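You operate a simulated robot arm through the tools that you are given. There is no shell and no other tool. Be economical: measure what you need, move in short steps, check, and stop when the job is done.

Carry out the task below with a simulated two-armed robot. There is one attempt and no reset: what you move stays moved.

JOB
Put the fibre-collar screw labelled "1" from the top of the side table on the rim of housing eight and the fibre-collar screw labelled "3" on the top of the grey table. Fetch the sealant tube from the top of the side table and stand it on top of the white small board there. Take the gland with the largest size on its label from the top of the side table and leave it on the shelf of the grey table. Take the silica sachet on the top of the front bench and put it away on the lower shelf of the packing bench. Put the teal pad on the top of the back bench away on the front corner of the test bench. Put the black bracket with the smallest size on its label from the top of the back bench on the bare end of the long bench. Shut the plain flap. The order is free. Set down upright: sealant tube.

Only the result counts: the job must be done as asked and must still hold three seconds after the hand-in. Knocking over, shifting, dropping, spilling or breaking anything else fails it.

ROBOT AND FRAMES
Two 7-joint arms with two-finger parallel grippers on one trunk, on a base that drives. Base frame: it is fixed to the floor where the robot stands at the start and does not move with it; the origin is under the middle of the robot, x ahead of it, y to its left, z up. Readings come in m, degrees, newtons and seconds.
The left shoulder is at the start at [0.05, 0.187, 1.11], the right one opposite. With the tool pointing down near the work surface each hand reaches from about 0.1 to 0.66 m from the robot's upright axis, wherever it stands, measured 20 degrees to its own side. Places, roughly: bare end of the long bench [-1.8, -5, 0.8]; black bracket [-3, -5, 0.75]; fibre-collar screw [0.5, 0, 0.75]; front corner of the test bench (12x13 cm) [0.46, -3.68, 0.76]; gland [0.5, -0.5, 1]; lower shelf of the packing bench (160x24 cm) [-0.28, -6.84, 0.44]; plain flap [0, -6.9, 1.1]; rim of housing eight [-1.8, -0.5, 0.8]; sealant tube [0.5, -0.25, 1]; shelf of the grey table [0.8, 0.9, 0.5]; silica sachet [-1.75, -3.75, 0.75]; small board [0.75, -0.25, 0.75]; teal pad (6x8x4 cm) [-3, -2.7, 0.8]; top of the grey table [0.8, 0.9, 0.8]. Payload 3.43 kg a hand.
Tool frame (each hand has its own): the origin (TCP) lies between the finger pads and is the grasp point; the fingertips stand 0.03 m ahead of it; z points along the fingers, y is the line along which they close. Largest opening 0.094 m; finger width 0.028, thickness 0.01; the body of the gripper, 0.05 by 0.096 m, starts 0.055 m behind the TCP.
Orientation is told as [roll, pitch, yaw] about the base's x, y, z axes, in that order, counted from this pose: with the fingers straight down and closing along the base's y, the tool's x points along the base's -x, its y along +y and its z along -z.

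CONTROLS
- The arms move only by the tool drive_tool. It takes "left_increments", "right_increments" or both (then of equal length, played together; a hand with none holds still); each is a list of rows, each an object (a shift or turn left out is 0, a gripper value left out holds the last) with "xyz": the shift along the base's x, y, z in m, a list of three; "rotation": the turn, a rotation vector about the base's x, y, z in degrees, a list of three; "claw": the gripper command, from -1 (shut) to 1 (fully open), values between in proportion. In form: [{"xyz": [x, y, z], "rotation": [wx, wy, wz], "claw": claw}, ...]. A call has 1 to 12 rows; each row is the pose to reach, as a shift and turn from the pose commanded when the call began. Rows are played at 5 a second. More than 0.05 m and 8.6 degrees between two rows, or a gripper value outside its range, and nothing of the call is played. A pose out of reach is approached as far as the arm can. The call stops where the force on the tool passes 40 N (or 10 N more than at its start, if that is more) or the arm is blocked; 0.2 s more then pass. The fingers move at their own pace (about 0.153 m/s each) and stop on an object; they squeeze with about 44 N. The grip force told is the motor's: it shows also when the fingers shut on nothing. Time passes only in rows, and 0.2 s behind the last, so rows that repeat a pose let the fingers close. It gives the time, the measured TCP pose, the force on the tool (base axes), the opening and the grip force at its end, in the units of the frame above (readings bear some noise), with the torque about the TCP (base axes, N m) and any sound that the robot's microphone picked up.
- Cameras (640 x 400 px; columns grow to the right, rows downward): "scene" is now at [0.1359, -0.048, 1.285]; the picture's right is [-0.53, -0.85, 0.00], its down [-0.37, 0.23, -0.90] and it looks along [0.76, -0.47, -0.44] (base axes); focal length 233 px, centre (320, 200). "left" rides on the left gripper at [0.076, -0.014, -0.102] in its tool frame; the picture's right is [0.18, 0.98, 0.00], its down [-0.75, 0.14, -0.64] and it looks along [-0.63, 0.12, 0.77] (tool axes); focal length 243 px, centre (320, 200). "right" rides on the right gripper at [0.076, 0.014, -0.102] in its tool frame; the picture's right is [-0.18, 0.98, 0.00], its down [-0.75, -0.14, -0.64] and it looks along [-0.63, -0.12, 0.77] (tool axes); focal length 243 px, centre (320, 200). There is no depth. A picture from a camera that has moved, and an enlarged one, comes with that camera's place and axes in the base frame and with its lens.
- capture(camera): a new picture of that camera. It takes no simulated time.
- slide_trunk(by): slides the trunk up (or, below 0, down) by that many m; the arms and the scene camera ride with it, the base frame stays. It gives what a move gives, with no picture.
- roll_base(legs): drives the robot by 1 to 6 legs, each [ahead, left, turn to the left] in m, m and degrees, along the robot's own axes; the way and the turn of a leg run together, so that a leg with both is an arc; at most 1.5 m and 180 degrees a leg. The arms and the cameras ride along, it lands a little off, and it stops where it bumps. It gives what a move gives.
- head_to(pan, tilt): turns the head with the scene camera to pan (to the left, within 80 degrees either way) and tilt (down, from -29 to 69), counted from straight ahead of the robot. It gives what a move gives.
- zoom(camera, box): a new picture of the part [left, top, right, bottom] of that camera's present view, enlarged. It takes no simulated time.
- job_done(): hands the job in; it is judged then, once.

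Work in short steps. Places have to be worked out from the pictures, the camera data and where the tool is seen: move nearer, look again, correct. Check each grasp and each placing, and mend what went wrong. You have 217 turns and 220 pictures in all, those below and enlarged ones among them. Open the grippers and draw the arms clear of the work before you hand the job in, unless the task says otherwise.

The tools are called after "Emit:" as name(argument=value, ...) on one line, values as JSON. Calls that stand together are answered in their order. drive_tool: Moves the arms, as the interface text tells. Its arguments: {"type":"object","properties":{"left_increments":{"type":"array"},"right_increments":{"type":"array"}},"required":[]} The other tools are called the same way: slide_trunk (by) slides the trunk up or down; roll_base (legs) drives the base; head_to (pan, tilt) turns the head that bears the scene camera; capture (camera) takes a picture; zoom (camera, box) takes an enlarged picture of a part of a camera's view; job_done () hands the job in.

At the start:

```text
time: 0.0
left_position: [0.4024, -0.0241, 1.121]
left_tool_rot: [0.0, 0.0, 0.0]
left_ft_force: [0.1, -0.4, 0.2]
left_torque: [-0.06, -0.01, -0.03]
left_gripper_width: 0.094
left_gripper_force: 0.2
right_position: [0.324, -0.3348, 1.1934]
right_tool_rot: [0.1, 0.0, 0.0]
right_ft_force: [0.3, -0.1, 0.1]
right_torque: [0.0, 0.01, -0.01]
right_gripper_width: 0.0939
right_gripper_force: 0.1
trunk travel left (down, up): [-0.325, 0.107]
robot x, y, heading: [-0.0036, -0.0001, -0.1]
head pan, tilt: [-31.7, 26.1]
```

scene: 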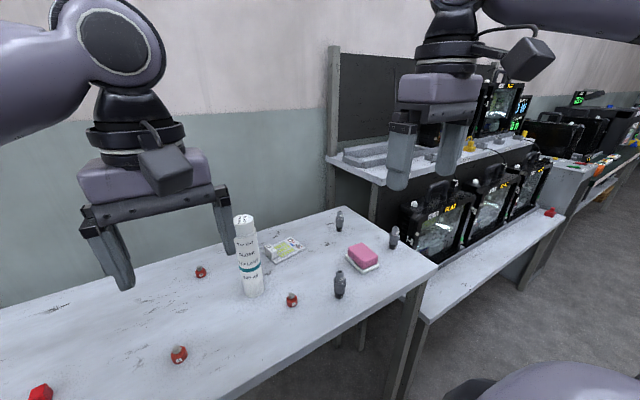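
right: 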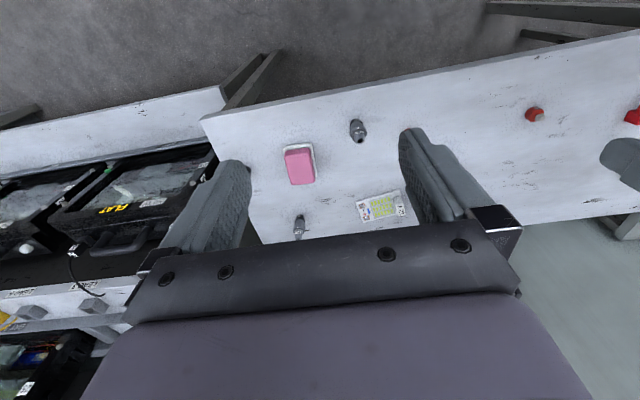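
left: 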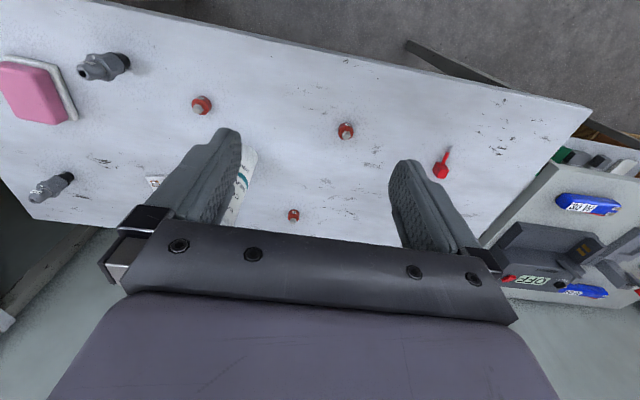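

I'll look over the side table first with enlarged pictures.

Emit:
zoom(camera="scene", box=[140, 200, 460, 400])

Emit:
zoom(camera="right", box=[200, 80, 640, 260])

Emit:
zoom(camera="left", box=[140, 60, 640, 320])

```text
2.00 times, centred on (300, 300) of scene
camera zoom: at [0.1359, -0.048, 1.285], right [-0.53, -0.85, 0.0], down [-0.37, 0.23, -0.9], along [0.76, -0.47, -0.44], focal length 466 px, centre (360, 0)
```

zoom: 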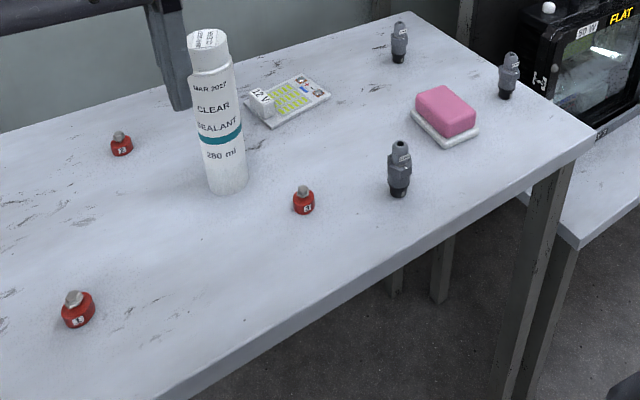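

```text
1.45 times, centred on (420, 170) of right
camera zoom: at [0.2487, -0.3202, 1.2959], right [0.18, 0.98, 0.0], down [0.75, -0.14, 0.64], along [0.63, -0.12, -0.77], focal length 353 px, centre (174, 244)
```

zoom: 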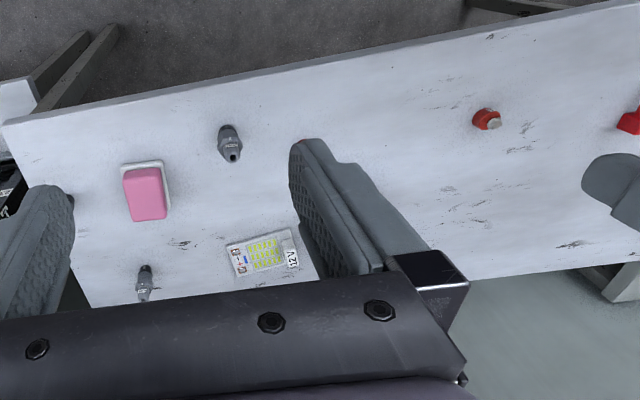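

```text
1.28 times, centred on (390, 190) of left
camera zoom: at [0.3273, -0.0397, 1.2236], right [-0.18, 0.98, 0.0], down [0.75, 0.14, 0.64], along [0.63, 0.12, -0.77], focal length 311 px, centre (230, 213)
```

zoom: 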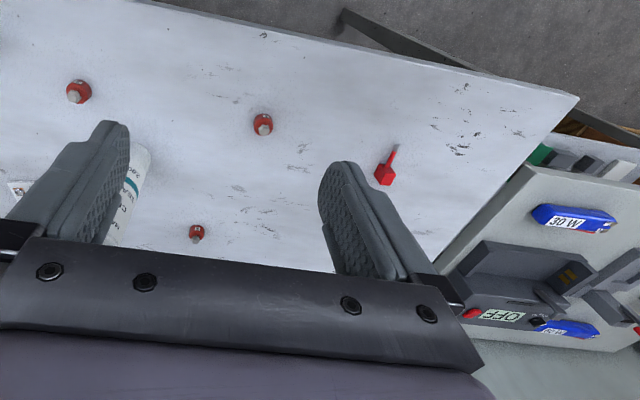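

Zooming on labels to identify the screws and glands.

Emit:
zoom(camera="scene", box=[162, 338, 202, 363])

Emit:
zoom(camera="scene", box=[272, 285, 312, 310])

Emit:
zoom(camera="scene", box=[180, 258, 220, 283])

Emit:
zoom(camera="scene", box=[320, 200, 416, 300])

Emit:
zoom(camera="scene", box=[230, 210, 310, 300])

```text
16.00 times, centred on (182, 350) of scene
camera zoom: at [0.1359, -0.048, 1.285], right [-0.53, -0.85, 0.0], down [-0.37, 0.23, -0.9], along [0.76, -0.47, -0.44], focal length 3729 px, centre (2528, -2208)
```

zoom: 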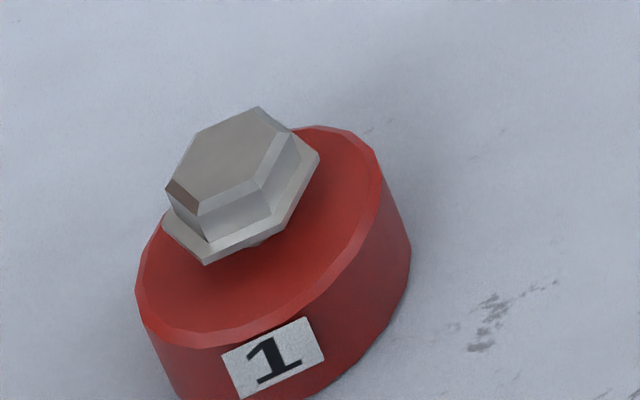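

```text
16.00 times, centred on (292, 298) of scene
camera zoom: at [0.1359, -0.048, 1.285], right [-0.53, -0.85, 0.0], down [-0.37, 0.23, -0.9], along [0.76, -0.47, -0.44], focal length 3729 px, centre (768, -1360)
```

zoom: 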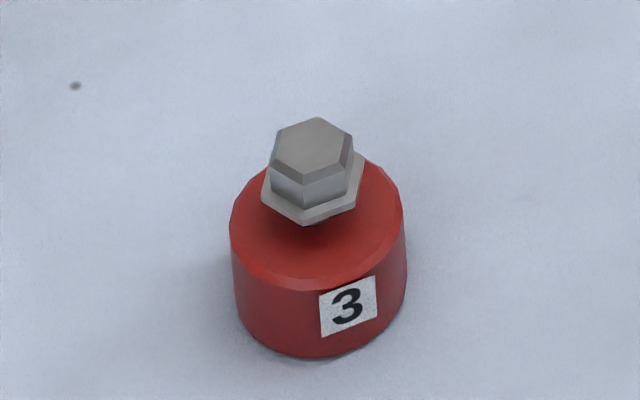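

```text
16.00 times, centred on (200, 270) of scene
camera zoom: at [0.1359, -0.048, 1.285], right [-0.53, -0.85, 0.0], down [-0.37, 0.23, -0.9], along [0.76, -0.47, -0.44], focal length 3729 px, centre (2240, -928)
```

zoom: 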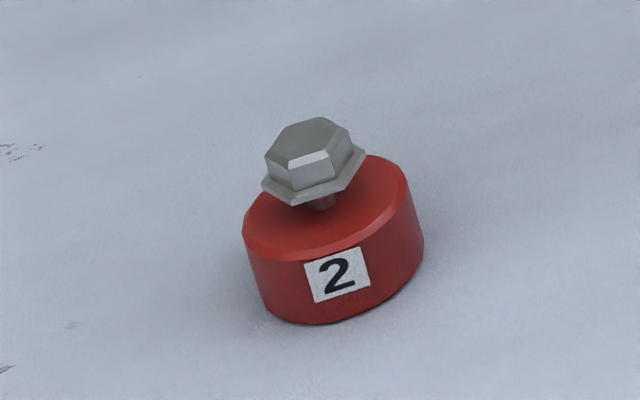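

```text
4.00 times, centred on (368, 250) of scene
camera zoom: at [0.1359, -0.048, 1.285], right [-0.53, -0.85, 0.0], down [-0.37, 0.23, -0.9], along [0.76, -0.47, -0.44], focal length 932 px, centre (128, 0)
```

zoom: 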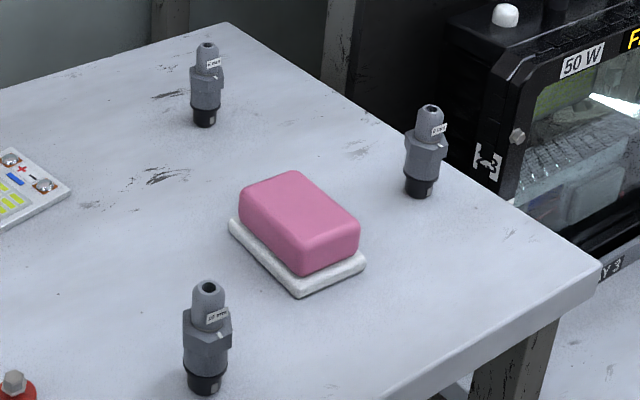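

```text
4.44 times, centred on (270, 255) of scene
camera zoom: at [0.1359, -0.048, 1.285], right [-0.53, -0.85, 0.0], down [-0.37, 0.23, -0.9], along [0.76, -0.47, -0.44], focal length 1036 px, centre (542, -44)
```

zoom: 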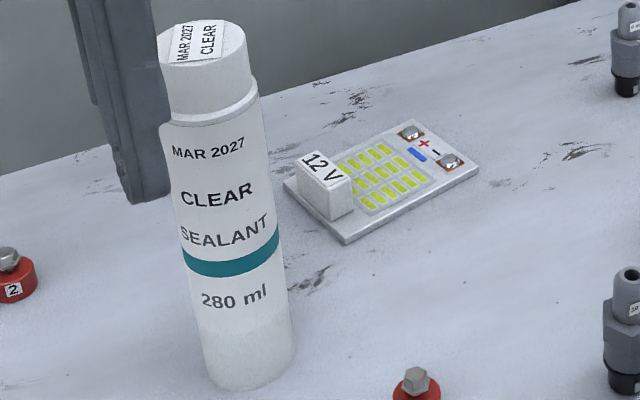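

Zooming the gland labels.

Emit:
zoom(camera="scene", box=[364, 210, 384, 222])

Emit:
zoom(camera="scene", box=[420, 227, 440, 239])

Emit:
zoom(camera="scene", box=[364, 273, 384, 285])

```text
16.00 times, centred on (374, 216) of scene
camera zoom: at [0.1359, -0.048, 1.285], right [-0.53, -0.85, 0.0], down [-0.37, 0.23, -0.9], along [0.76, -0.47, -0.44], focal length 3729 px, centre (-544, -56)
```

zoom: 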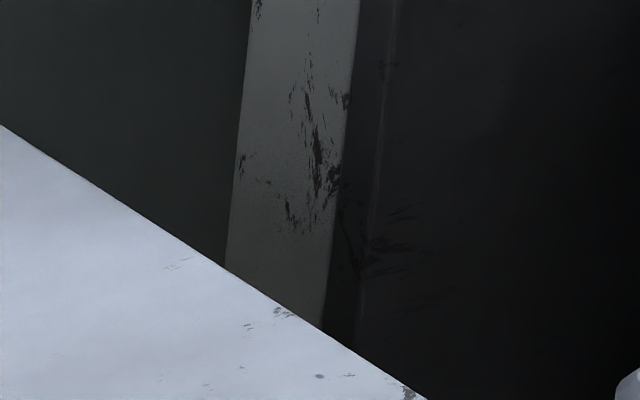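

```text
16.00 times, centred on (430, 233) of scene
camera zoom: at [0.1359, -0.048, 1.285], right [-0.53, -0.85, 0.0], down [-0.37, 0.23, -0.9], along [0.76, -0.47, -0.44], focal length 3729 px, centre (-1440, -328)
```

zoom: 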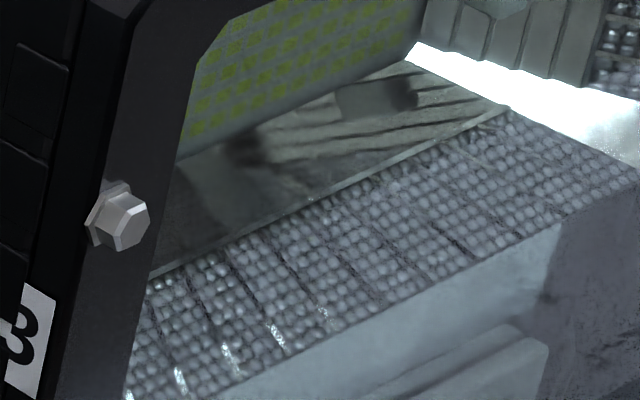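

```text
16.00 times, centred on (374, 279) of scene
camera zoom: at [0.1359, -0.048, 1.285], right [-0.53, -0.85, 0.0], down [-0.37, 0.23, -0.9], along [0.76, -0.47, -0.44], focal length 3729 px, centre (-544, -1064)
```

zoom: 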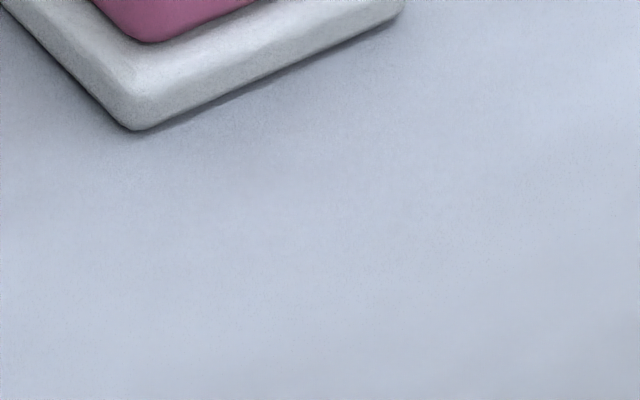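

Correcting coordinates for the labels.

Emit:
zoom(camera="scene", box=[333, 210, 349, 220])

Emit:
zoom(camera="scene", box=[389, 227, 405, 237])

Emit:
zoom(camera="scene", box=[334, 273, 350, 283])

```text
16.00 times, centred on (341, 215) of scene
camera zoom: at [0.1359, -0.048, 1.285], right [-0.53, -0.85, 0.0], down [-0.37, 0.23, -0.9], along [0.76, -0.47, -0.44], focal length 3729 px, centre (-16, -40)
```

zoom: 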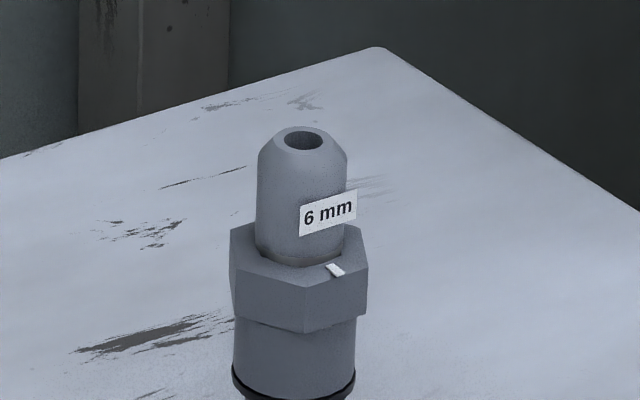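

```text
16.00 times, centred on (397, 232) of scene
camera zoom: at [0.1359, -0.048, 1.285], right [-0.53, -0.85, 0.0], down [-0.37, 0.23, -0.9], along [0.76, -0.47, -0.44], focal length 3729 px, centre (-912, -312)
```

zoom: 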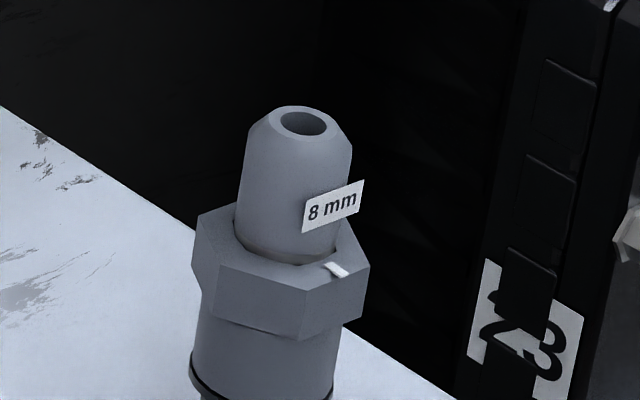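

```text
16.00 times, centred on (342, 278) of scene
camera zoom: at [0.1359, -0.048, 1.285], right [-0.53, -0.85, 0.0], down [-0.37, 0.23, -0.9], along [0.76, -0.47, -0.44], focal length 3729 px, centre (-32, -1048)
```

zoom: 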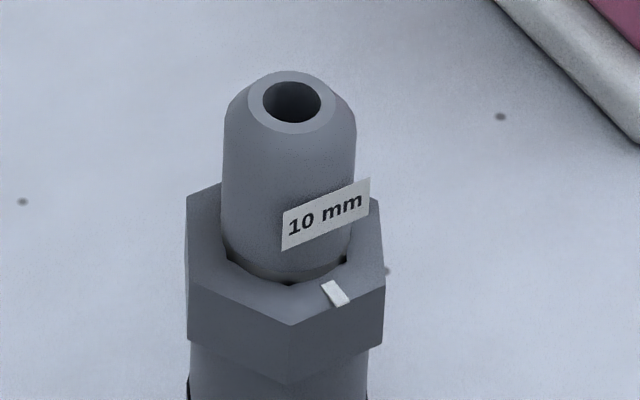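

The largest gland is the 10 mm one (nearest to the robot), at about [0.51,-0.34]; screw 3 at about [0.538,-0.21], screw 1 at [0.546,0.05]. Now look left at the grey table.

Emit:
head_to(pan=50, tilt=30)

Emit:
capture(camera="scene")

Emit:
head_to(pan=0, tilt=35)

Emit:
capture(camera="scene")

Emit:
head_to(pan=-78, tilt=20)

Emit:
capture(camera="scene")

```text
time: 1.6
left_position: [0.4025, -0.0248, 1.1214]
left_tool_rot: [0.1, 0.0, 0.0]
left_ft_force: [-1.7, 0.0, -0.3]
left_torque: [-0.05, -0.03, 0.0]
left_gripper_width: 0.094
left_gripper_force: 0.0
right_position: [0.3246, -0.3337, 1.1922]
right_tool_rot: [0.0, 0.0, 0.0]
right_ft_force: [-0.2, -0.2, -0.3]
right_torque: [-0.01, 0.0, 0.0]
right_gripper_width: 0.094
right_gripper_force: 0.0
trunk travel left (down, up): [-0.325, 0.107]
robot x, y, heading: [-0.0014, 0.0011, 0.0]
head pan, tilt: [50.0, 30.0]
```

```text
202 pictures are left
camera scene: at [0.116, 0.0695, 1.2788], right [0.77, -0.64, 0.0], down [-0.32, -0.38, -0.87], along [0.56, 0.66, -0.5], focal length 233 px, centre (320, 200)
```

scene: 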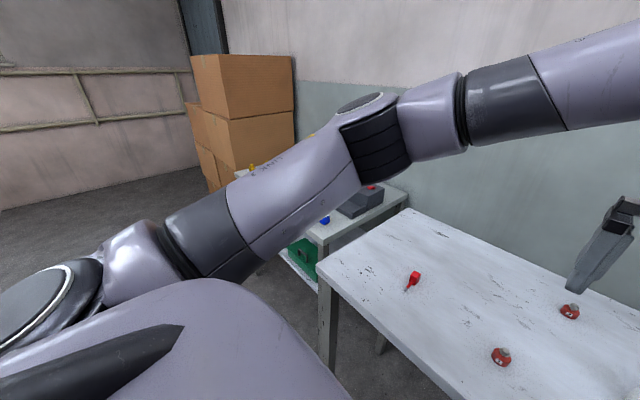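

```text
time: 2.7
left_position: [0.4032, -0.0235, 1.1218]
left_tool_rot: [0.0, 0.0, -0.1]
left_ft_force: [0.2, -0.2, -0.1]
left_torque: [-0.01, -0.02, -0.02]
left_gripper_width: 0.0939
left_gripper_force: 0.0
right_position: [0.3237, -0.3338, 1.1935]
right_tool_rot: [0.0, 0.0, 0.1]
right_ft_force: [0.0, 0.4, 0.0]
right_torque: [0.01, -0.02, 0.01]
right_gripper_width: 0.0938
right_gripper_force: 0.0
trunk travel left (down, up): [-0.325, 0.107]
robot x, y, heading: [0.0018, -0.0002, -0.1]
head pan, tilt: [0.0, 35.0]
```

```text
201 pictures are left
camera scene: at [0.1459, 0.0004, 1.271], right [0.0, -1.0, 0.0], down [-0.57, 0.0, -0.82], along [0.82, 0.0, -0.57], focal length 233 px, centre (320, 200)
```

scene: 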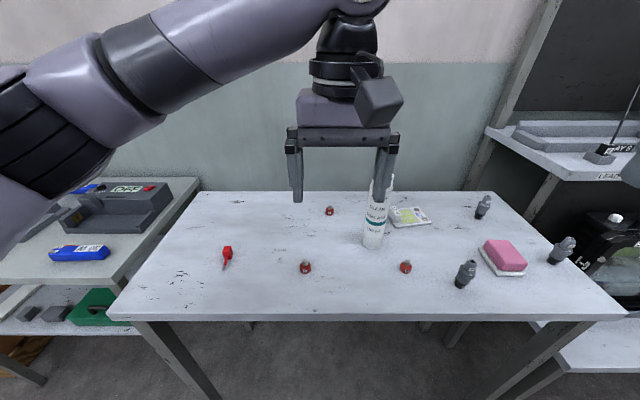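

```text
time: 4.2
left_position: [0.4015, -0.0241, 1.1214]
left_tool_rot: [0.0, 0.0, 0.0]
left_ft_force: [-0.5, -1.0, -0.9]
left_torque: [-0.04, -0.01, 0.0]
left_gripper_width: 0.094
left_gripper_force: 0.0
right_position: [0.3248, -0.3351, 1.1927]
right_tool_rot: [0.0, -0.1, 0.0]
right_ft_force: [-0.1, -0.1, -1.0]
right_torque: [-0.02, 0.01, 0.01]
right_gripper_width: 0.0939
right_gripper_force: 0.1
trunk travel left (down, up): [-0.325, 0.107]
robot x, y, heading: [0.0, 0.002, -0.1]
head pan, tilt: [-78.0, 20.0]
```

```text
200 pictures are left
camera scene: at [0.0772, -0.0908, 1.2949], right [-0.98, -0.21, 0.0], down [-0.07, 0.33, -0.94], along [0.2, -0.92, -0.34], focal length 233 px, centre (320, 200)
```

scene: 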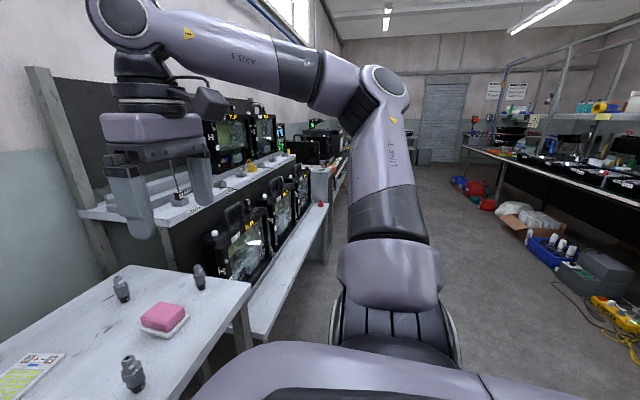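

Look down at the robot's front and table edge to judge how close I can drive.

Emit:
head_to(pan=0, tilt=69)

Emit:
capture(camera="scene")

```text
time: 5.8
left_position: [0.4024, -0.0241, 1.1213]
left_tool_rot: [0.0, 0.0, 0.0]
left_ft_force: [-0.3, -0.3, 0.2]
left_torque: [0.0, -0.01, -0.02]
left_gripper_width: 0.0941
left_gripper_force: 0.1
right_position: [0.3238, -0.3338, 1.1924]
right_tool_rot: [0.0, 0.1, 0.0]
right_ft_force: [0.0, 0.6, -0.3]
right_torque: [0.02, 0.0, -0.02]
right_gripper_width: 0.0941
right_gripper_force: 0.1
trunk travel left (down, up): [-0.325, 0.107]
robot x, y, heading: [0.0017, 0.0018, 0.1]
head pan, tilt: [0.0, 68.8]
```

```text
199 pictures are left
camera scene: at [0.1137, 0.0003, 1.2274], right [0.0, -1.0, 0.0], down [-0.93, 0.0, -0.36], along [0.36, 0.0, -0.93], focal length 233 px, centre (320, 200)
```

scene: 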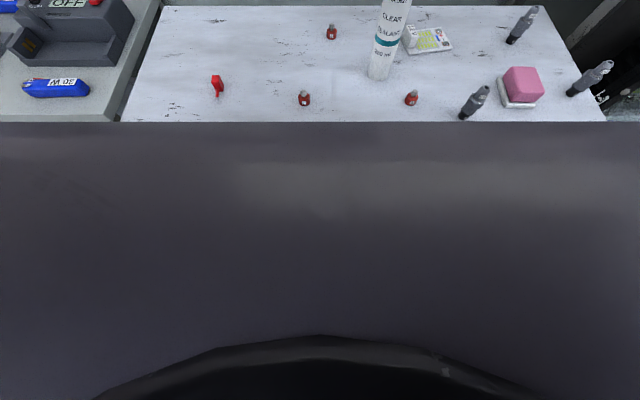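

The table front edge is at x≈0.42. I drive a little ahead, watching for a bump.

Emit:
roll_base(legs=[[0.1, -0.05, 0]])

Emit:
head_to(pan=-15, tilt=45)

Emit:
capture(camera="scene")

```text
time: 7.0
left_position: [0.5036, -0.074, 1.1219]
left_tool_rot: [0.0, 0.1, -0.1]
left_ft_force: [0.5, -0.5, 0.2]
left_torque: [0.01, 0.03, 0.01]
left_gripper_width: 0.094
left_gripper_force: 0.0
right_position: [0.4232, -0.3849, 1.1924]
right_tool_rot: [0.0, 0.1, -0.1]
right_ft_force: [-0.4, -0.5, -0.6]
right_torque: [0.01, 0.0, -0.02]
right_gripper_width: 0.0939
right_gripper_force: 0.1
trunk travel left (down, up): [-0.325, 0.107]
robot x, y, heading: [0.1005, -0.0498, 0.1]
head pan, tilt: [0.0, 68.8]
```

```text
time: 7.8
left_position: [0.5031, -0.0751, 1.1213]
left_tool_rot: [0.0, -0.1, 0.0]
left_ft_force: [0.4, -0.2, -0.5]
left_torque: [-0.02, -0.04, -0.04]
left_gripper_width: 0.0943
left_gripper_force: 0.1
right_position: [0.4247, -0.3833, 1.1924]
right_tool_rot: [0.0, -0.1, 0.0]
right_ft_force: [-0.5, -0.2, 0.1]
right_torque: [-0.01, 0.01, -0.02]
right_gripper_width: 0.0939
right_gripper_force: 0.1
trunk travel left (down, up): [-0.325, 0.107]
robot x, y, heading: [0.0997, -0.054, 0.0]
head pan, tilt: [-15.0, 45.0]
```

```text
198 pictures are left
camera scene: at [0.2363, -0.071, 1.2561], right [-0.26, -0.97, 0.0], down [-0.68, 0.18, -0.71], along [0.68, -0.18, -0.71], focal length 233 px, centre (320, 200)
```

scene: 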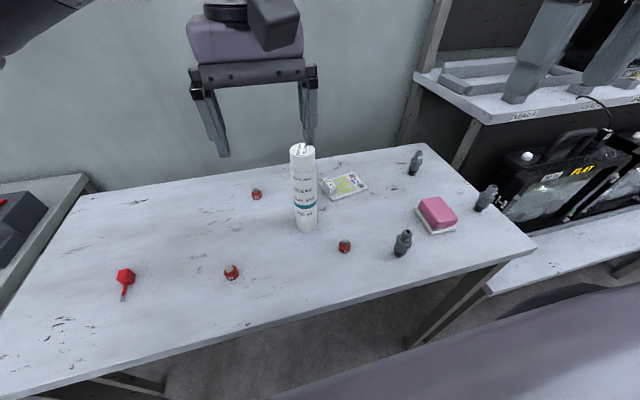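

No bump. I move the left hand aside to the left and bring the right hand near the tube for a close wrist view.

Emit:
drive_tool(left_increments=[{"xyz": [0, 0.03, 0]}, {"xyz": [0, 0.06, 0]}, {"xyz": [0, 0.09, 0]}, {"xyz": [0, 0.12, 0]}, {"xyz": [0, 0.15, 0]}, {"xyz": [0, 0.17, 0]}], right_increments=[{"xyz": [0.02, 0.035, 0]}, {"xyz": [0.045, 0.07, -0.01]}, {"xyz": [0.065, 0.105, -0.02]}, {"xyz": [0.085, 0.14, -0.03]}, {"xyz": [0.11, 0.18, -0.04]}, {"xyz": [0.13, 0.21, -0.05]}])

Emit:
capture(camera="right")

```text
time: 9.2
left_position: [0.5011, 0.0971, 1.1213]
left_tool_rot: [0.0, 0.0, -0.1]
left_ft_force: [0.0, -0.4, -0.5]
left_torque: [-0.02, 0.04, 0.01]
left_gripper_width: 0.094
left_gripper_force: 0.0
right_position: [0.521, -0.2246, 1.1597]
right_tool_rot: [0.0, 0.0, -0.1]
right_ft_force: [0.5, -0.5, -0.8]
right_torque: [-0.01, 0.01, 0.01]
right_gripper_width: 0.0938
right_gripper_force: 0.0
right hand out of reach, approached as far as the arm can: row 5, 6
trunk travel left (down, up): [-0.325, 0.107]
robot x, y, heading: [0.0972, -0.047, 0.1]
head pan, tilt: [-15.0, 45.0]
```

```text
197 pictures are left
camera right: at [0.4467, -0.2114, 1.2632], right [0.19, 0.98, 0.0], down [0.75, -0.14, 0.64], along [0.63, -0.12, -0.77], focal length 243 px, centre (320, 200)
```

right: 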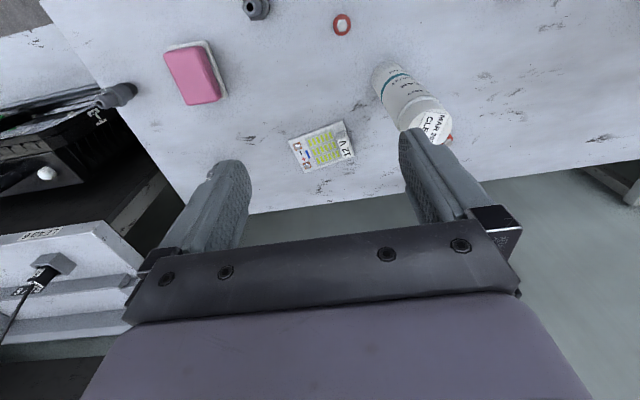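

Triangulating scene and wrist views puts the table top at z≈0.86 (not 0.76), the tube at about (0.553,-0.128) with top at ≈1.04 and the board at (0.647,-0.246). I raise the trunk for reach above the tube.

Emit:
slide_trunk(by=0.1)

Emit:
drive_tool(right_increments=[{"xyz": [0.0, 0.0, -0.04]}, {"xyz": [0.0, 0.03, -0.07]}, {"xyz": [0.01, 0.06, -0.09]}, {"xyz": [0.02, 0.09, -0.11]}])

Emit:
capture(camera="right")

Emit:
capture(camera="scene")

```text
time: 10.6
left_position: [0.5007, 0.0954, 1.2209]
left_tool_rot: [0.0, 0.0, 0.0]
left_ft_force: [0.9, -0.8, -0.4]
left_torque: [-0.01, 0.01, 0.02]
left_gripper_width: 0.0939
left_gripper_force: 0.0
right_position: [0.5229, -0.2249, 1.2594]
right_tool_rot: [-0.1, 0.0, 0.0]
right_ft_force: [0.4, -1.4, -0.6]
right_torque: [0.01, -0.03, -0.02]
right_gripper_width: 0.0942
right_gripper_force: 0.0
trunk travel left (down, up): [-0.425, 0.007]
robot x, y, heading: [0.1002, -0.0519, -0.1]
head pan, tilt: [-15.0, 45.0]
```

```text
time: 11.6
left_position: [0.5025, 0.0956, 1.221]
left_tool_rot: [0.0, 0.1, -0.1]
left_ft_force: [-0.1, -0.8, -0.4]
left_torque: [0.01, -0.01, -0.02]
left_gripper_width: 0.094
left_gripper_force: 0.1
right_position: [0.5158, -0.1902, 1.1413]
right_tool_rot: [0.0, 0.0, 0.0]
right_ft_force: [-0.5, 0.6, 0.2]
right_torque: [0.0, 0.01, 0.01]
right_gripper_width: 0.094
right_gripper_force: 0.2
right hand out of reach, approached as far as the arm can: row 2, 3, 4
trunk travel left (down, up): [-0.425, 0.007]
robot x, y, heading: [0.1014, -0.0509, 0.0]
head pan, tilt: [-15.0, 45.0]
```

```text
196 pictures are left
camera right: at [0.4416, -0.176, 1.245], right [0.18, 0.98, 0.0], down [0.75, -0.14, 0.64], along [0.63, -0.12, -0.77], focal length 243 px, centre (320, 200)
```

right: 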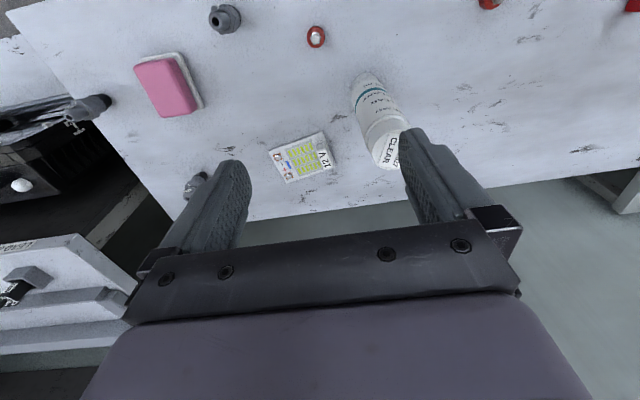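

```text
195 pictures are left
camera scene: at [0.2375, -0.071, 1.356], right [-0.26, -0.97, 0.0], down [-0.68, 0.18, -0.71], along [0.68, -0.18, -0.71], focal length 233 px, centre (320, 200)
```

scene: 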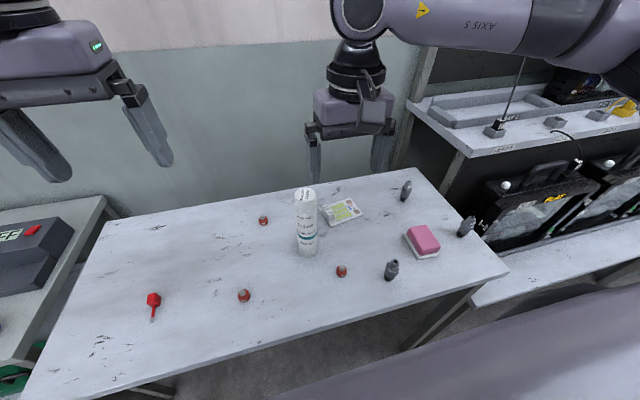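

The hand stopped short; I test a small further move down and toward the tube to understand the limit.

Emit:
drive_tool(right_increments=[{"xyz": [0.02, 0.03, 0.0]}, {"xyz": [0.037, 0.062, 0.0]}, {"xyz": [0.037, 0.062, 0.0]}])

```text
time: 12.4
left_position: [0.5009, 0.0964, 1.2215]
left_tool_rot: [-0.1, 0.1, 0.0]
left_ft_force: [-0.2, 0.2, -0.3]
left_torque: [-0.02, -0.02, 0.02]
left_gripper_width: 0.0941
left_gripper_force: 0.0
right_position: [0.5202, -0.1906, 1.1387]
right_tool_rot: [0.0, -0.1, -0.1]
right_ft_force: [-0.2, 0.2, 0.1]
right_torque: [0.01, 0.02, 0.02]
right_gripper_width: 0.0939
right_gripper_force: 0.0
right hand out of reach, approached as far as the arm can: row 1, 2, 3
trunk travel left (down, up): [-0.425, 0.007]
robot x, y, heading: [0.0988, -0.0521, -0.1]
head pan, tilt: [-15.0, 45.0]
```

A joint limit blocks reaching inward at this height. I shift the base left so the tube lies more to the right arm's own side, then try again.

Emit:
roll_base(legs=[[0, 0.1, 0]])

Emit:
drive_tool(right_increments=[{"xyz": [0.015, -0.02, -0.01]}, {"xyz": [0.032, -0.038, -0.02]}, {"xyz": [0.032, -0.038, -0.02]}])

Emit:
capture(camera="right")

```text
time: 13.5
left_position: [0.5006, 0.1966, 1.2213]
left_tool_rot: [0.0, 0.0, -0.1]
left_ft_force: [-0.4, -0.1, 0.1]
left_torque: [-0.03, 0.0, 0.02]
left_gripper_width: 0.0937
left_gripper_force: 0.1
right_position: [0.5198, -0.0907, 1.1391]
right_tool_rot: [-0.1, -0.2, 0.1]
right_ft_force: [0.3, 0.7, -0.5]
right_torque: [-0.04, 0.01, -0.02]
right_gripper_width: 0.0939
right_gripper_force: 0.0
trunk travel left (down, up): [-0.425, 0.007]
robot x, y, heading: [0.0996, 0.0497, -0.1]
head pan, tilt: [-15.0, 45.0]
```

```text
time: 14.3
left_position: [0.5003, 0.1947, 1.2219]
left_tool_rot: [-0.1, 0.0, 0.0]
left_ft_force: [0.6, -0.4, -0.8]
left_torque: [0.03, 0.0, 0.0]
left_gripper_width: 0.094
left_gripper_force: 0.0
right_position: [0.551, -0.1321, 1.1197]
right_tool_rot: [0.1, -0.1, -0.1]
right_ft_force: [0.7, 0.0, 0.2]
right_torque: [0.02, 0.02, -0.02]
right_gripper_width: 0.0941
right_gripper_force: 0.1
trunk travel left (down, up): [-0.425, 0.007]
robot x, y, heading: [0.0999, 0.0537, 0.0]
head pan, tilt: [-15.0, 45.0]
```

```text
194 pictures are left
camera right: at [0.4755, -0.1175, 1.2228], right [0.18, 0.98, 0.0], down [0.75, -0.14, 0.64], along [0.63, -0.12, -0.77], focal length 243 px, centre (320, 200)
```

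right: 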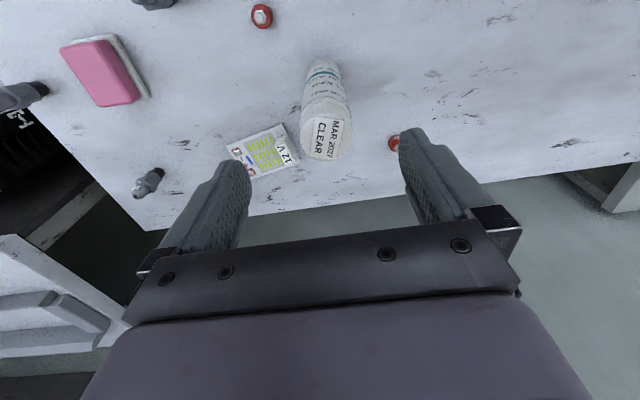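

Tube axis is at about (0.562,-0.128), top ≈1.04. Descend over it and grip the upper part.

Emit:
drive_tool(right_increments=[{"xyz": [0.011, 0.003, -0.02]}, {"xyz": [0.011, 0.003, -0.05]}, {"xyz": [0.011, 0.003, -0.08]}, {"xyz": [0.011, 0.003, -0.11]}, {"xyz": [0.011, 0.003, -0.115]}, {"xyz": [0.011, 0.003, -0.115], "claw": -1}, {"xyz": [0.011, 0.003, -0.115], "claw": -1}, {"xyz": [0.011, 0.003, -0.115], "claw": -1}])

Emit:
capture(camera="scene")

```text
time: 16.1
left_position: [0.5008, 0.1955, 1.2215]
left_tool_rot: [0.0, 0.0, 0.0]
left_ft_force: [0.2, -0.6, -0.1]
left_torque: [-0.03, -0.02, 0.03]
left_gripper_width: 0.0942
left_gripper_force: 0.0
right_position: [0.5556, -0.1374, 1.0087]
right_tool_rot: [0.1, -0.1, 0.1]
right_ft_force: [0.3, 0.4, -0.2]
right_torque: [0.04, -0.03, -0.01]
right_gripper_width: 0.0479
right_gripper_force: 43.4
right hand out of reach, approached as far as the arm can: row 4, 5, 6, 7, 8
trunk travel left (down, up): [-0.425, 0.007]
robot x, y, heading: [0.0974, 0.0502, -0.1]
head pan, tilt: [-15.0, 45.0]
```

```text
193 pictures are left
camera scene: at [0.2365, 0.0288, 1.3561], right [-0.26, -0.97, 0.0], down [-0.68, 0.18, -0.71], along [0.68, -0.18, -0.71], focal length 233 px, centre (320, 200)
```

scene: 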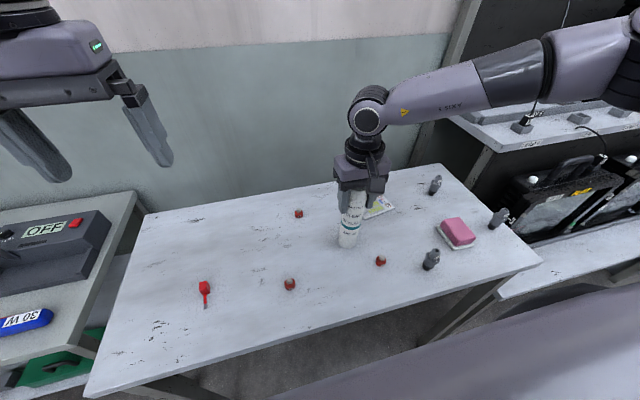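

Tube gripped (0.048 m). Lift 5 cm and move over the board at about (0.65,-0.243).

Emit:
drive_tool(right_increments=[{"xyz": [0, 0, 0.025]}, {"xyz": [0, 0, 0.05]}, {"xyz": [0.02, -0.03, 0.05]}, {"xyz": [0.045, -0.06, 0.05]}, {"xyz": [0.07, -0.085, 0.05]}, {"xyz": [0.094, -0.106, 0.05]}, {"xyz": [0.094, -0.106, 0.05]}])

Emit:
capture(camera="right")

Emit:
capture(camera="scene")

```text
time: 17.7
left_position: [0.5007, 0.1967, 1.2217]
left_tool_rot: [0.0, 0.0, 0.0]
left_ft_force: [0.3, 0.2, 0.0]
left_torque: [-0.01, 0.02, -0.02]
left_gripper_width: 0.094
left_gripper_force: 0.0
right_position: [0.65, -0.2432, 1.0604]
right_tool_rot: [0.1, 0.0, 0.0]
right_ft_force: [0.2, 0.7, -4.0]
right_torque: [-0.02, 0.0, 0.02]
right_gripper_width: 0.0475
right_gripper_force: 44.0
trunk travel left (down, up): [-0.425, 0.007]
robot x, y, heading: [0.1015, 0.0533, 0.0]
head pan, tilt: [-15.0, 45.0]
```

```text
192 pictures are left
camera right: at [0.5748, -0.2288, 1.1633], right [0.18, 0.98, 0.0], down [0.75, -0.14, 0.64], along [0.63, -0.12, -0.77], focal length 243 px, centre (320, 200)
```

right: 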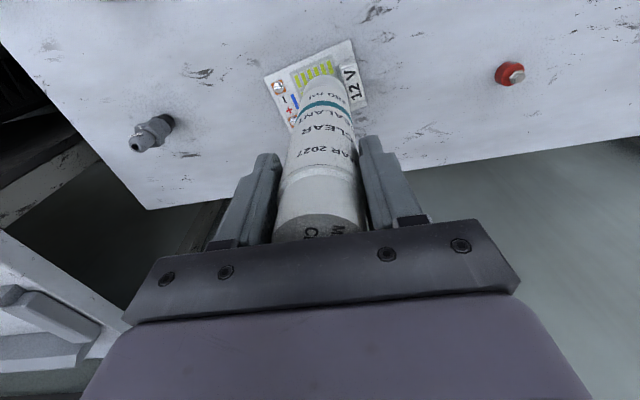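

```text
191 pictures are left
camera scene: at [0.2364, 0.0288, 1.3562], right [-0.26, -0.97, 0.0], down [-0.68, 0.18, -0.71], along [0.68, -0.18, -0.71], focal length 233 px, centre (320, 200)
```

scene: 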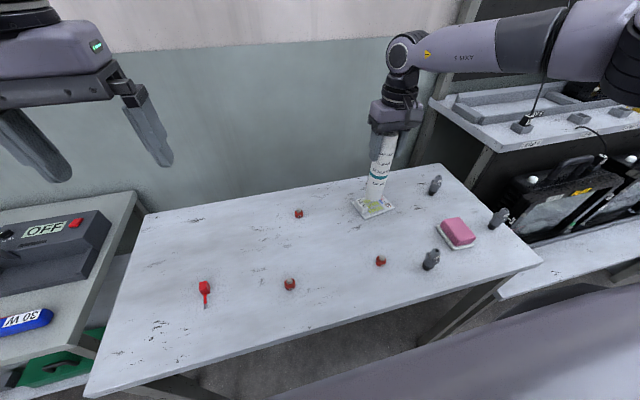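

Board centre is (0.655,-0.248) with the 12V block on its +y end, so I aim the tube at y≈-0.258 and lower gently.

Emit:
drive_tool(right_increments=[{"xyz": [-0.002, -0.015, 0]}, {"xyz": [-0.002, -0.015, -0.02]}, {"xyz": [-0.002, -0.015, -0.032]}, {"xyz": [-0.002, -0.015, -0.038]}, {"xyz": [-0.002, -0.015, -0.041]}])

Emit:
capture(camera="right")

Emit:
zoom(camera="scene", box=[340, 100, 440, 230])

```text
time: 18.9
left_position: [0.5015, 0.1959, 1.2212]
left_tool_rot: [0.0, 0.0, 0.0]
left_ft_force: [-0.2, 0.3, 0.0]
left_torque: [0.02, -0.02, -0.01]
left_gripper_width: 0.0942
left_gripper_force: 0.0
right_position: [0.6479, -0.2578, 1.0175]
right_tool_rot: [0.1, 0.0, 0.0]
right_ft_force: [-0.1, 1.6, -2.6]
right_torque: [0.0, 0.02, -0.01]
right_gripper_width: 0.0479
right_gripper_force: 43.7
trunk travel left (down, up): [-0.425, 0.007]
robot x, y, heading: [0.1018, 0.0517, -0.1]
head pan, tilt: [-15.0, 45.0]
```

```text
190 pictures are left
camera right: at [0.572, -0.2443, 1.1217], right [0.18, 0.98, 0.0], down [0.75, -0.14, 0.64], along [0.63, -0.12, -0.77], focal length 243 px, centre (320, 200)
```

right: 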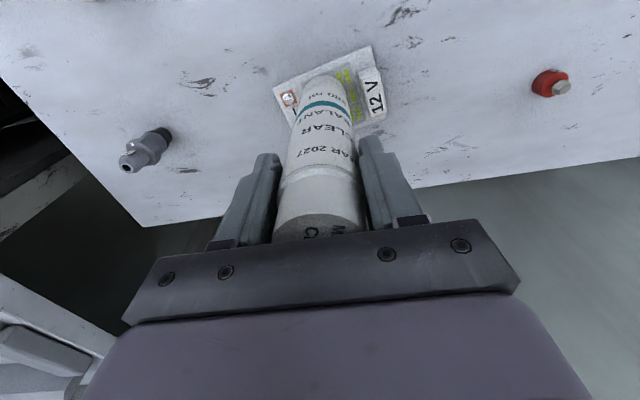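

```text
3.08 times, centred on (390, 165) of scene
camera zoom: at [0.2366, 0.0286, 1.3561], right [-0.26, -0.97, 0.0], down [-0.68, 0.18, -0.71], along [0.68, -0.18, -0.71], focal length 717 px, centre (105, 308)
```

zoom: 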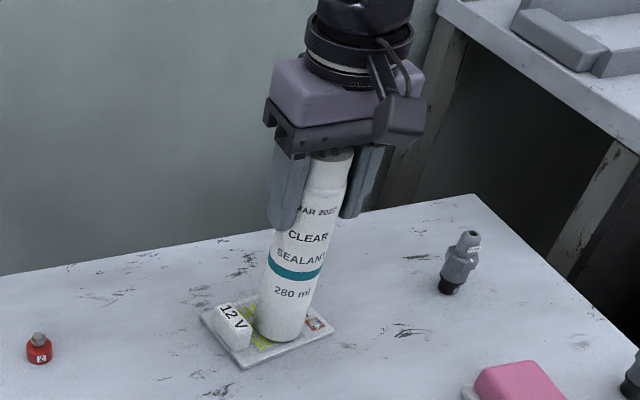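

Nicely over the LED area. Lower by millimetres until contact.

Emit:
drive_tool(right_increments=[{"xyz": [0, 0, -0.002]}, {"xyz": [0, 0, -0.003]}, {"xyz": [0, 0, -0.004]}])

```text
time: 19.7
left_position: [0.501, 0.1949, 1.2206]
left_tool_rot: [0.0, 0.1, 0.0]
left_ft_force: [-0.6, -0.4, -0.1]
left_torque: [0.01, -0.02, -0.02]
left_gripper_width: 0.094
left_gripper_force: 0.0
right_position: [0.6473, -0.2579, 1.0157]
right_tool_rot: [0.1, -0.2, 0.0]
right_ft_force: [0.0, -0.3, -0.9]
right_torque: [-0.04, 0.06, -0.02]
right_gripper_width: 0.0475
right_gripper_force: 43.8
trunk travel left (down, up): [-0.425, 0.007]
robot x, y, heading: [0.0999, 0.0493, 0.3]
head pan, tilt: [-15.0, 45.0]
```

Contact made. Release and rise.

Emit:
drive_tool(right_increments=[{"xyz": [0, 0, -0.005], "claw": 1}, {"xyz": [0, 0, -0.005], "claw": 1}, {"xyz": [0, 0, 0.03]}, {"xyz": [0, 0, 0.07]}, {"xyz": [-0.01, 0, 0.11]}, {"xyz": [-0.05, 0, 0.12]}, {"xyz": [-0.09, 0, 0.12]}])

Emit:
zoom(camera="scene", box=[340, 100, 440, 230])

Emit:
capture(camera="right")

```text
time: 21.3
left_position: [0.5003, 0.1956, 1.2213]
left_tool_rot: [0.0, 0.0, -0.1]
left_ft_force: [0.0, -0.2, -0.7]
left_torque: [-0.02, -0.03, 0.0]
left_gripper_width: 0.0941
left_gripper_force: 0.0
right_position: [0.5569, -0.2554, 1.1349]
right_tool_rot: [0.2, -0.1, 0.0]
right_ft_force: [0.2, -0.1, 0.6]
right_torque: [0.01, 0.01, -0.01]
right_gripper_width: 0.0939
right_gripper_force: 0.0
right hand out of reach, approached as far as the arm can: row 1, 2
trunk travel left (down, up): [-0.425, 0.007]
robot x, y, heading: [0.0972, 0.0477, -0.2]
head pan, tilt: [-15.0, 45.0]
```

```text
3.08 times, centred on (390, 165) of scene
camera zoom: at [0.2356, 0.0287, 1.3563], right [-0.26, -0.97, 0.0], down [-0.68, 0.18, -0.71], along [0.68, -0.18, -0.71], focal length 717 px, centre (105, 308)
```

zoom: 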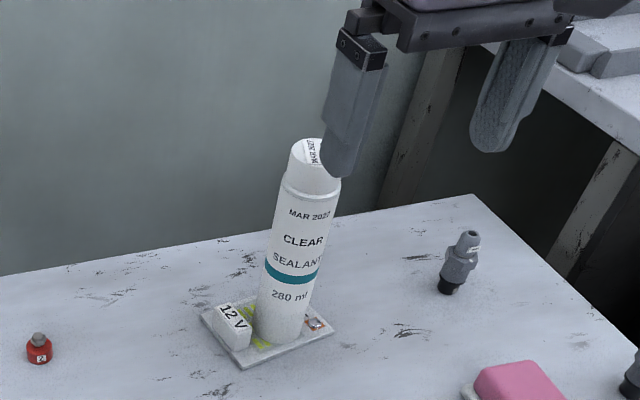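

```text
187 pictures are left
camera right: at [0.4807, -0.2419, 1.2387], right [0.18, 0.98, 0.0], down [0.75, -0.14, 0.64], along [0.63, -0.12, -0.77], focal length 243 px, centre (320, 200)
```

right: 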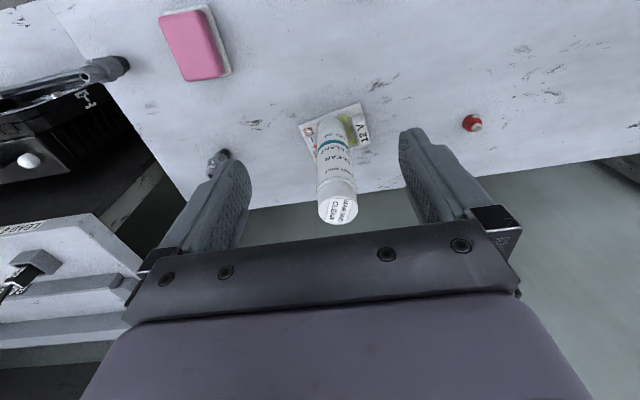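

The tube stands well on the board. Next I look at the grey table before choosing the gland grasp.

Emit:
head_to(pan=40, tilt=45)

Emit:
capture(camera="scene")

Emit:
capture(camera="left")

```text
time: 22.6
left_position: [0.5003, 0.1951, 1.2203]
left_tool_rot: [0.0, 0.0, -0.1]
left_ft_force: [0.2, -0.2, 1.0]
left_torque: [-0.01, -0.01, 0.06]
left_gripper_width: 0.0942
left_gripper_force: 0.1
right_position: [0.5588, -0.2551, 1.1348]
right_tool_rot: [0.1, -0.1, 0.1]
right_ft_force: [-0.2, -0.4, -1.0]
right_torque: [-0.02, 0.0, -0.01]
right_gripper_width: 0.0942
right_gripper_force: 0.0
trunk travel left (down, up): [-0.425, 0.007]
robot x, y, heading: [0.0982, 0.0502, -0.2]
head pan, tilt: [40.0, 45.0]
```

```text
186 pictures are left
camera scene: at [0.2201, 0.102, 1.3562], right [0.64, -0.77, 0.0], down [-0.54, -0.45, -0.71], along [0.54, 0.45, -0.71], focal length 233 px, centre (320, 200)
```

scene: 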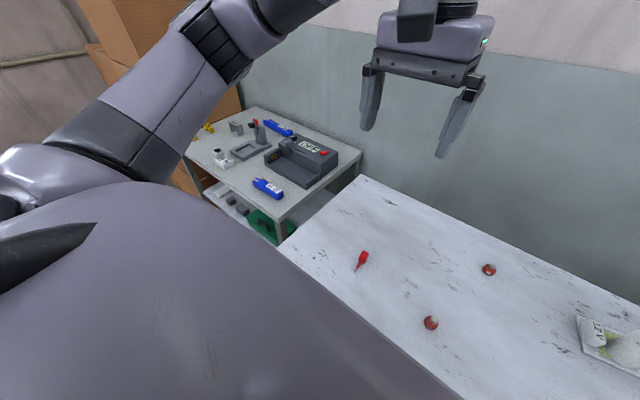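

```text
185 pictures are left
camera left: at [0.4253, 0.18, 1.3236], right [-0.18, 0.98, 0.0], down [0.75, 0.14, 0.64], along [0.63, 0.12, -0.77], focal length 243 px, centre (320, 200)
```

left: 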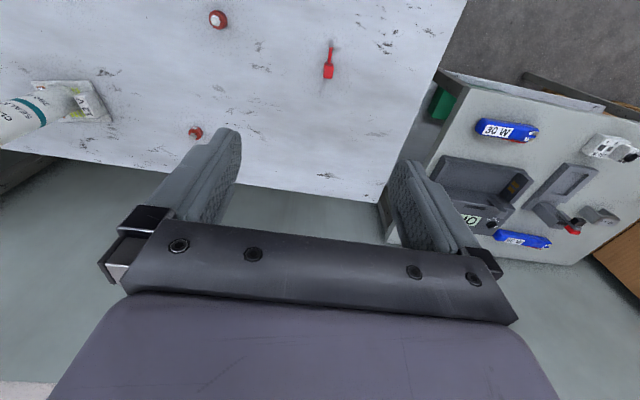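

Grey table has a shelf with some items and clutter on top. I'll grasp the gland with a forward-tilted tool so it stays upright on the shelf; first back the base off a bit for room and tilt the right hand.

Emit:
roll_base(legs=[[-0.2, -0.1, 0]])

Emit:
drive_tool(right_increments=[{"xyz": [0, 0.01, 0], "rotation": [0, -8, 0]}, {"xyz": [0, 0.02, -0.02], "rotation": [0, -16, 0]}, {"xyz": [0, 0.03, -0.04], "rotation": [0, -24, 0]}, {"xyz": [0, 0.04, -0.06], "rotation": [0, -32, 0]}, {"xyz": [0, 0.05, -0.08], "rotation": [0, -40, 0]}, {"xyz": [0, 0.06, -0.1], "rotation": [0, -48, 0]}, {"xyz": [0, 0.07, -0.12], "rotation": [0, -55, 0]}])

Emit:
capture(camera="right")

```text
time: 24.2
left_position: [0.3023, 0.0985, 1.2213]
left_tool_rot: [0.0, 0.1, 0.2]
left_ft_force: [-0.4, -0.4, 0.6]
left_torque: [0.0, -0.01, 0.02]
left_gripper_width: 0.0938
left_gripper_force: 0.1
right_position: [0.36, -0.3536, 1.1344]
right_tool_rot: [0.1, 0.0, 0.1]
right_ft_force: [0.7, -0.2, -0.1]
right_torque: [0.0, -0.02, 0.02]
right_gripper_width: 0.0942
right_gripper_force: 0.1
trunk travel left (down, up): [-0.425, 0.007]
robot x, y, heading: [-0.0966, -0.0464, 0.2]
head pan, tilt: [40.0, 45.0]
```

```text
time: 25.8
left_position: [0.3038, 0.0966, 1.2215]
left_tool_rot: [0.0, 0.1, 0.1]
left_ft_force: [0.8, -0.1, -0.1]
left_torque: [0.02, -0.01, -0.04]
left_gripper_width: 0.0942
left_gripper_force: 0.1
right_position: [0.3603, -0.284, 1.0138]
right_tool_rot: [0.1, -55.1, 0.0]
right_ft_force: [0.4, -0.2, -0.1]
right_torque: [-0.02, 0.02, -0.03]
right_gripper_width: 0.094
right_gripper_force: 0.1
trunk travel left (down, up): [-0.425, 0.007]
robot x, y, heading: [-0.0977, -0.05, -0.2]
head pan, tilt: [40.0, 45.0]
```

```text
184 pictures are left
camera right: at [0.2338, -0.2703, 1.0113], right [0.1, 0.98, 0.15], down [-0.1, -0.14, 0.99], along [0.99, -0.12, 0.08], focal length 243 px, centre (320, 200)
```

right: 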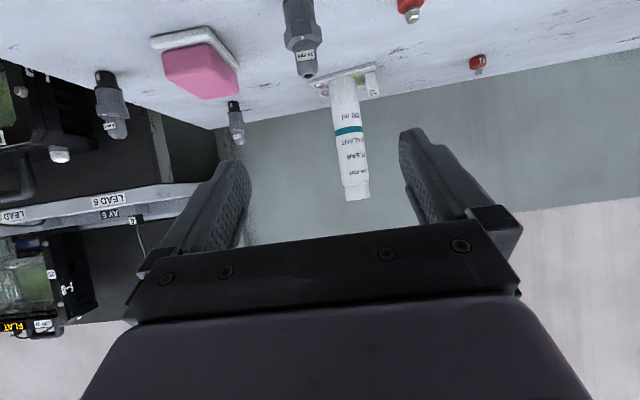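

Gland at about (0.443,-0.287), top 0.925. Descend behind it then advance along the tool axis and grip.

Emit:
drive_tool(right_increments=[{"xyz": [0, -0.003, -0.03]}, {"xyz": [0, -0.003, -0.06]}, {"xyz": [0.028, -0.003, -0.08]}, {"xyz": [0.056, -0.003, -0.1]}, {"xyz": [0.083, -0.003, -0.118]}, {"xyz": [0.083, -0.003, -0.118]}])

Emit:
capture(camera="right")

```text
time: 27.2
left_position: [0.3033, 0.0971, 1.2203]
left_tool_rot: [0.0, 0.0, 0.1]
left_ft_force: [-0.1, 0.1, 1.0]
left_torque: [0.0, 0.01, 0.0]
left_gripper_width: 0.0939
left_gripper_force: 0.0
right_position: [0.4299, -0.2777, 0.9748]
right_tool_rot: [-0.2, -54.7, 0.1]
right_ft_force: [-0.4, -0.5, 0.1]
right_torque: [0.01, -0.01, 0.0]
right_gripper_width: 0.0941
right_gripper_force: 0.1
right hand out of reach, approached as far as the arm can: row 1, 2, 3, 4, 5, 6
trunk travel left (down, up): [-0.425, 0.007]
robot x, y, heading: [-0.1007, -0.0464, 0.0]
head pan, tilt: [40.0, 45.0]
```

```text
183 pictures are left
camera right: at [0.3036, -0.2639, 0.9728], right [0.11, 0.98, 0.15], down [-0.09, -0.14, 0.99], along [0.99, -0.12, 0.07], focal length 243 px, centre (320, 200)
```

right: 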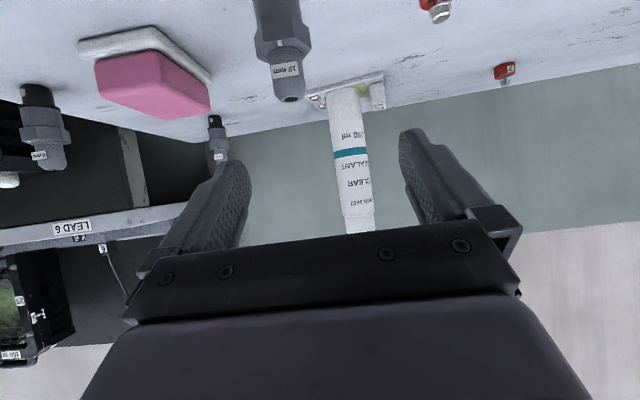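

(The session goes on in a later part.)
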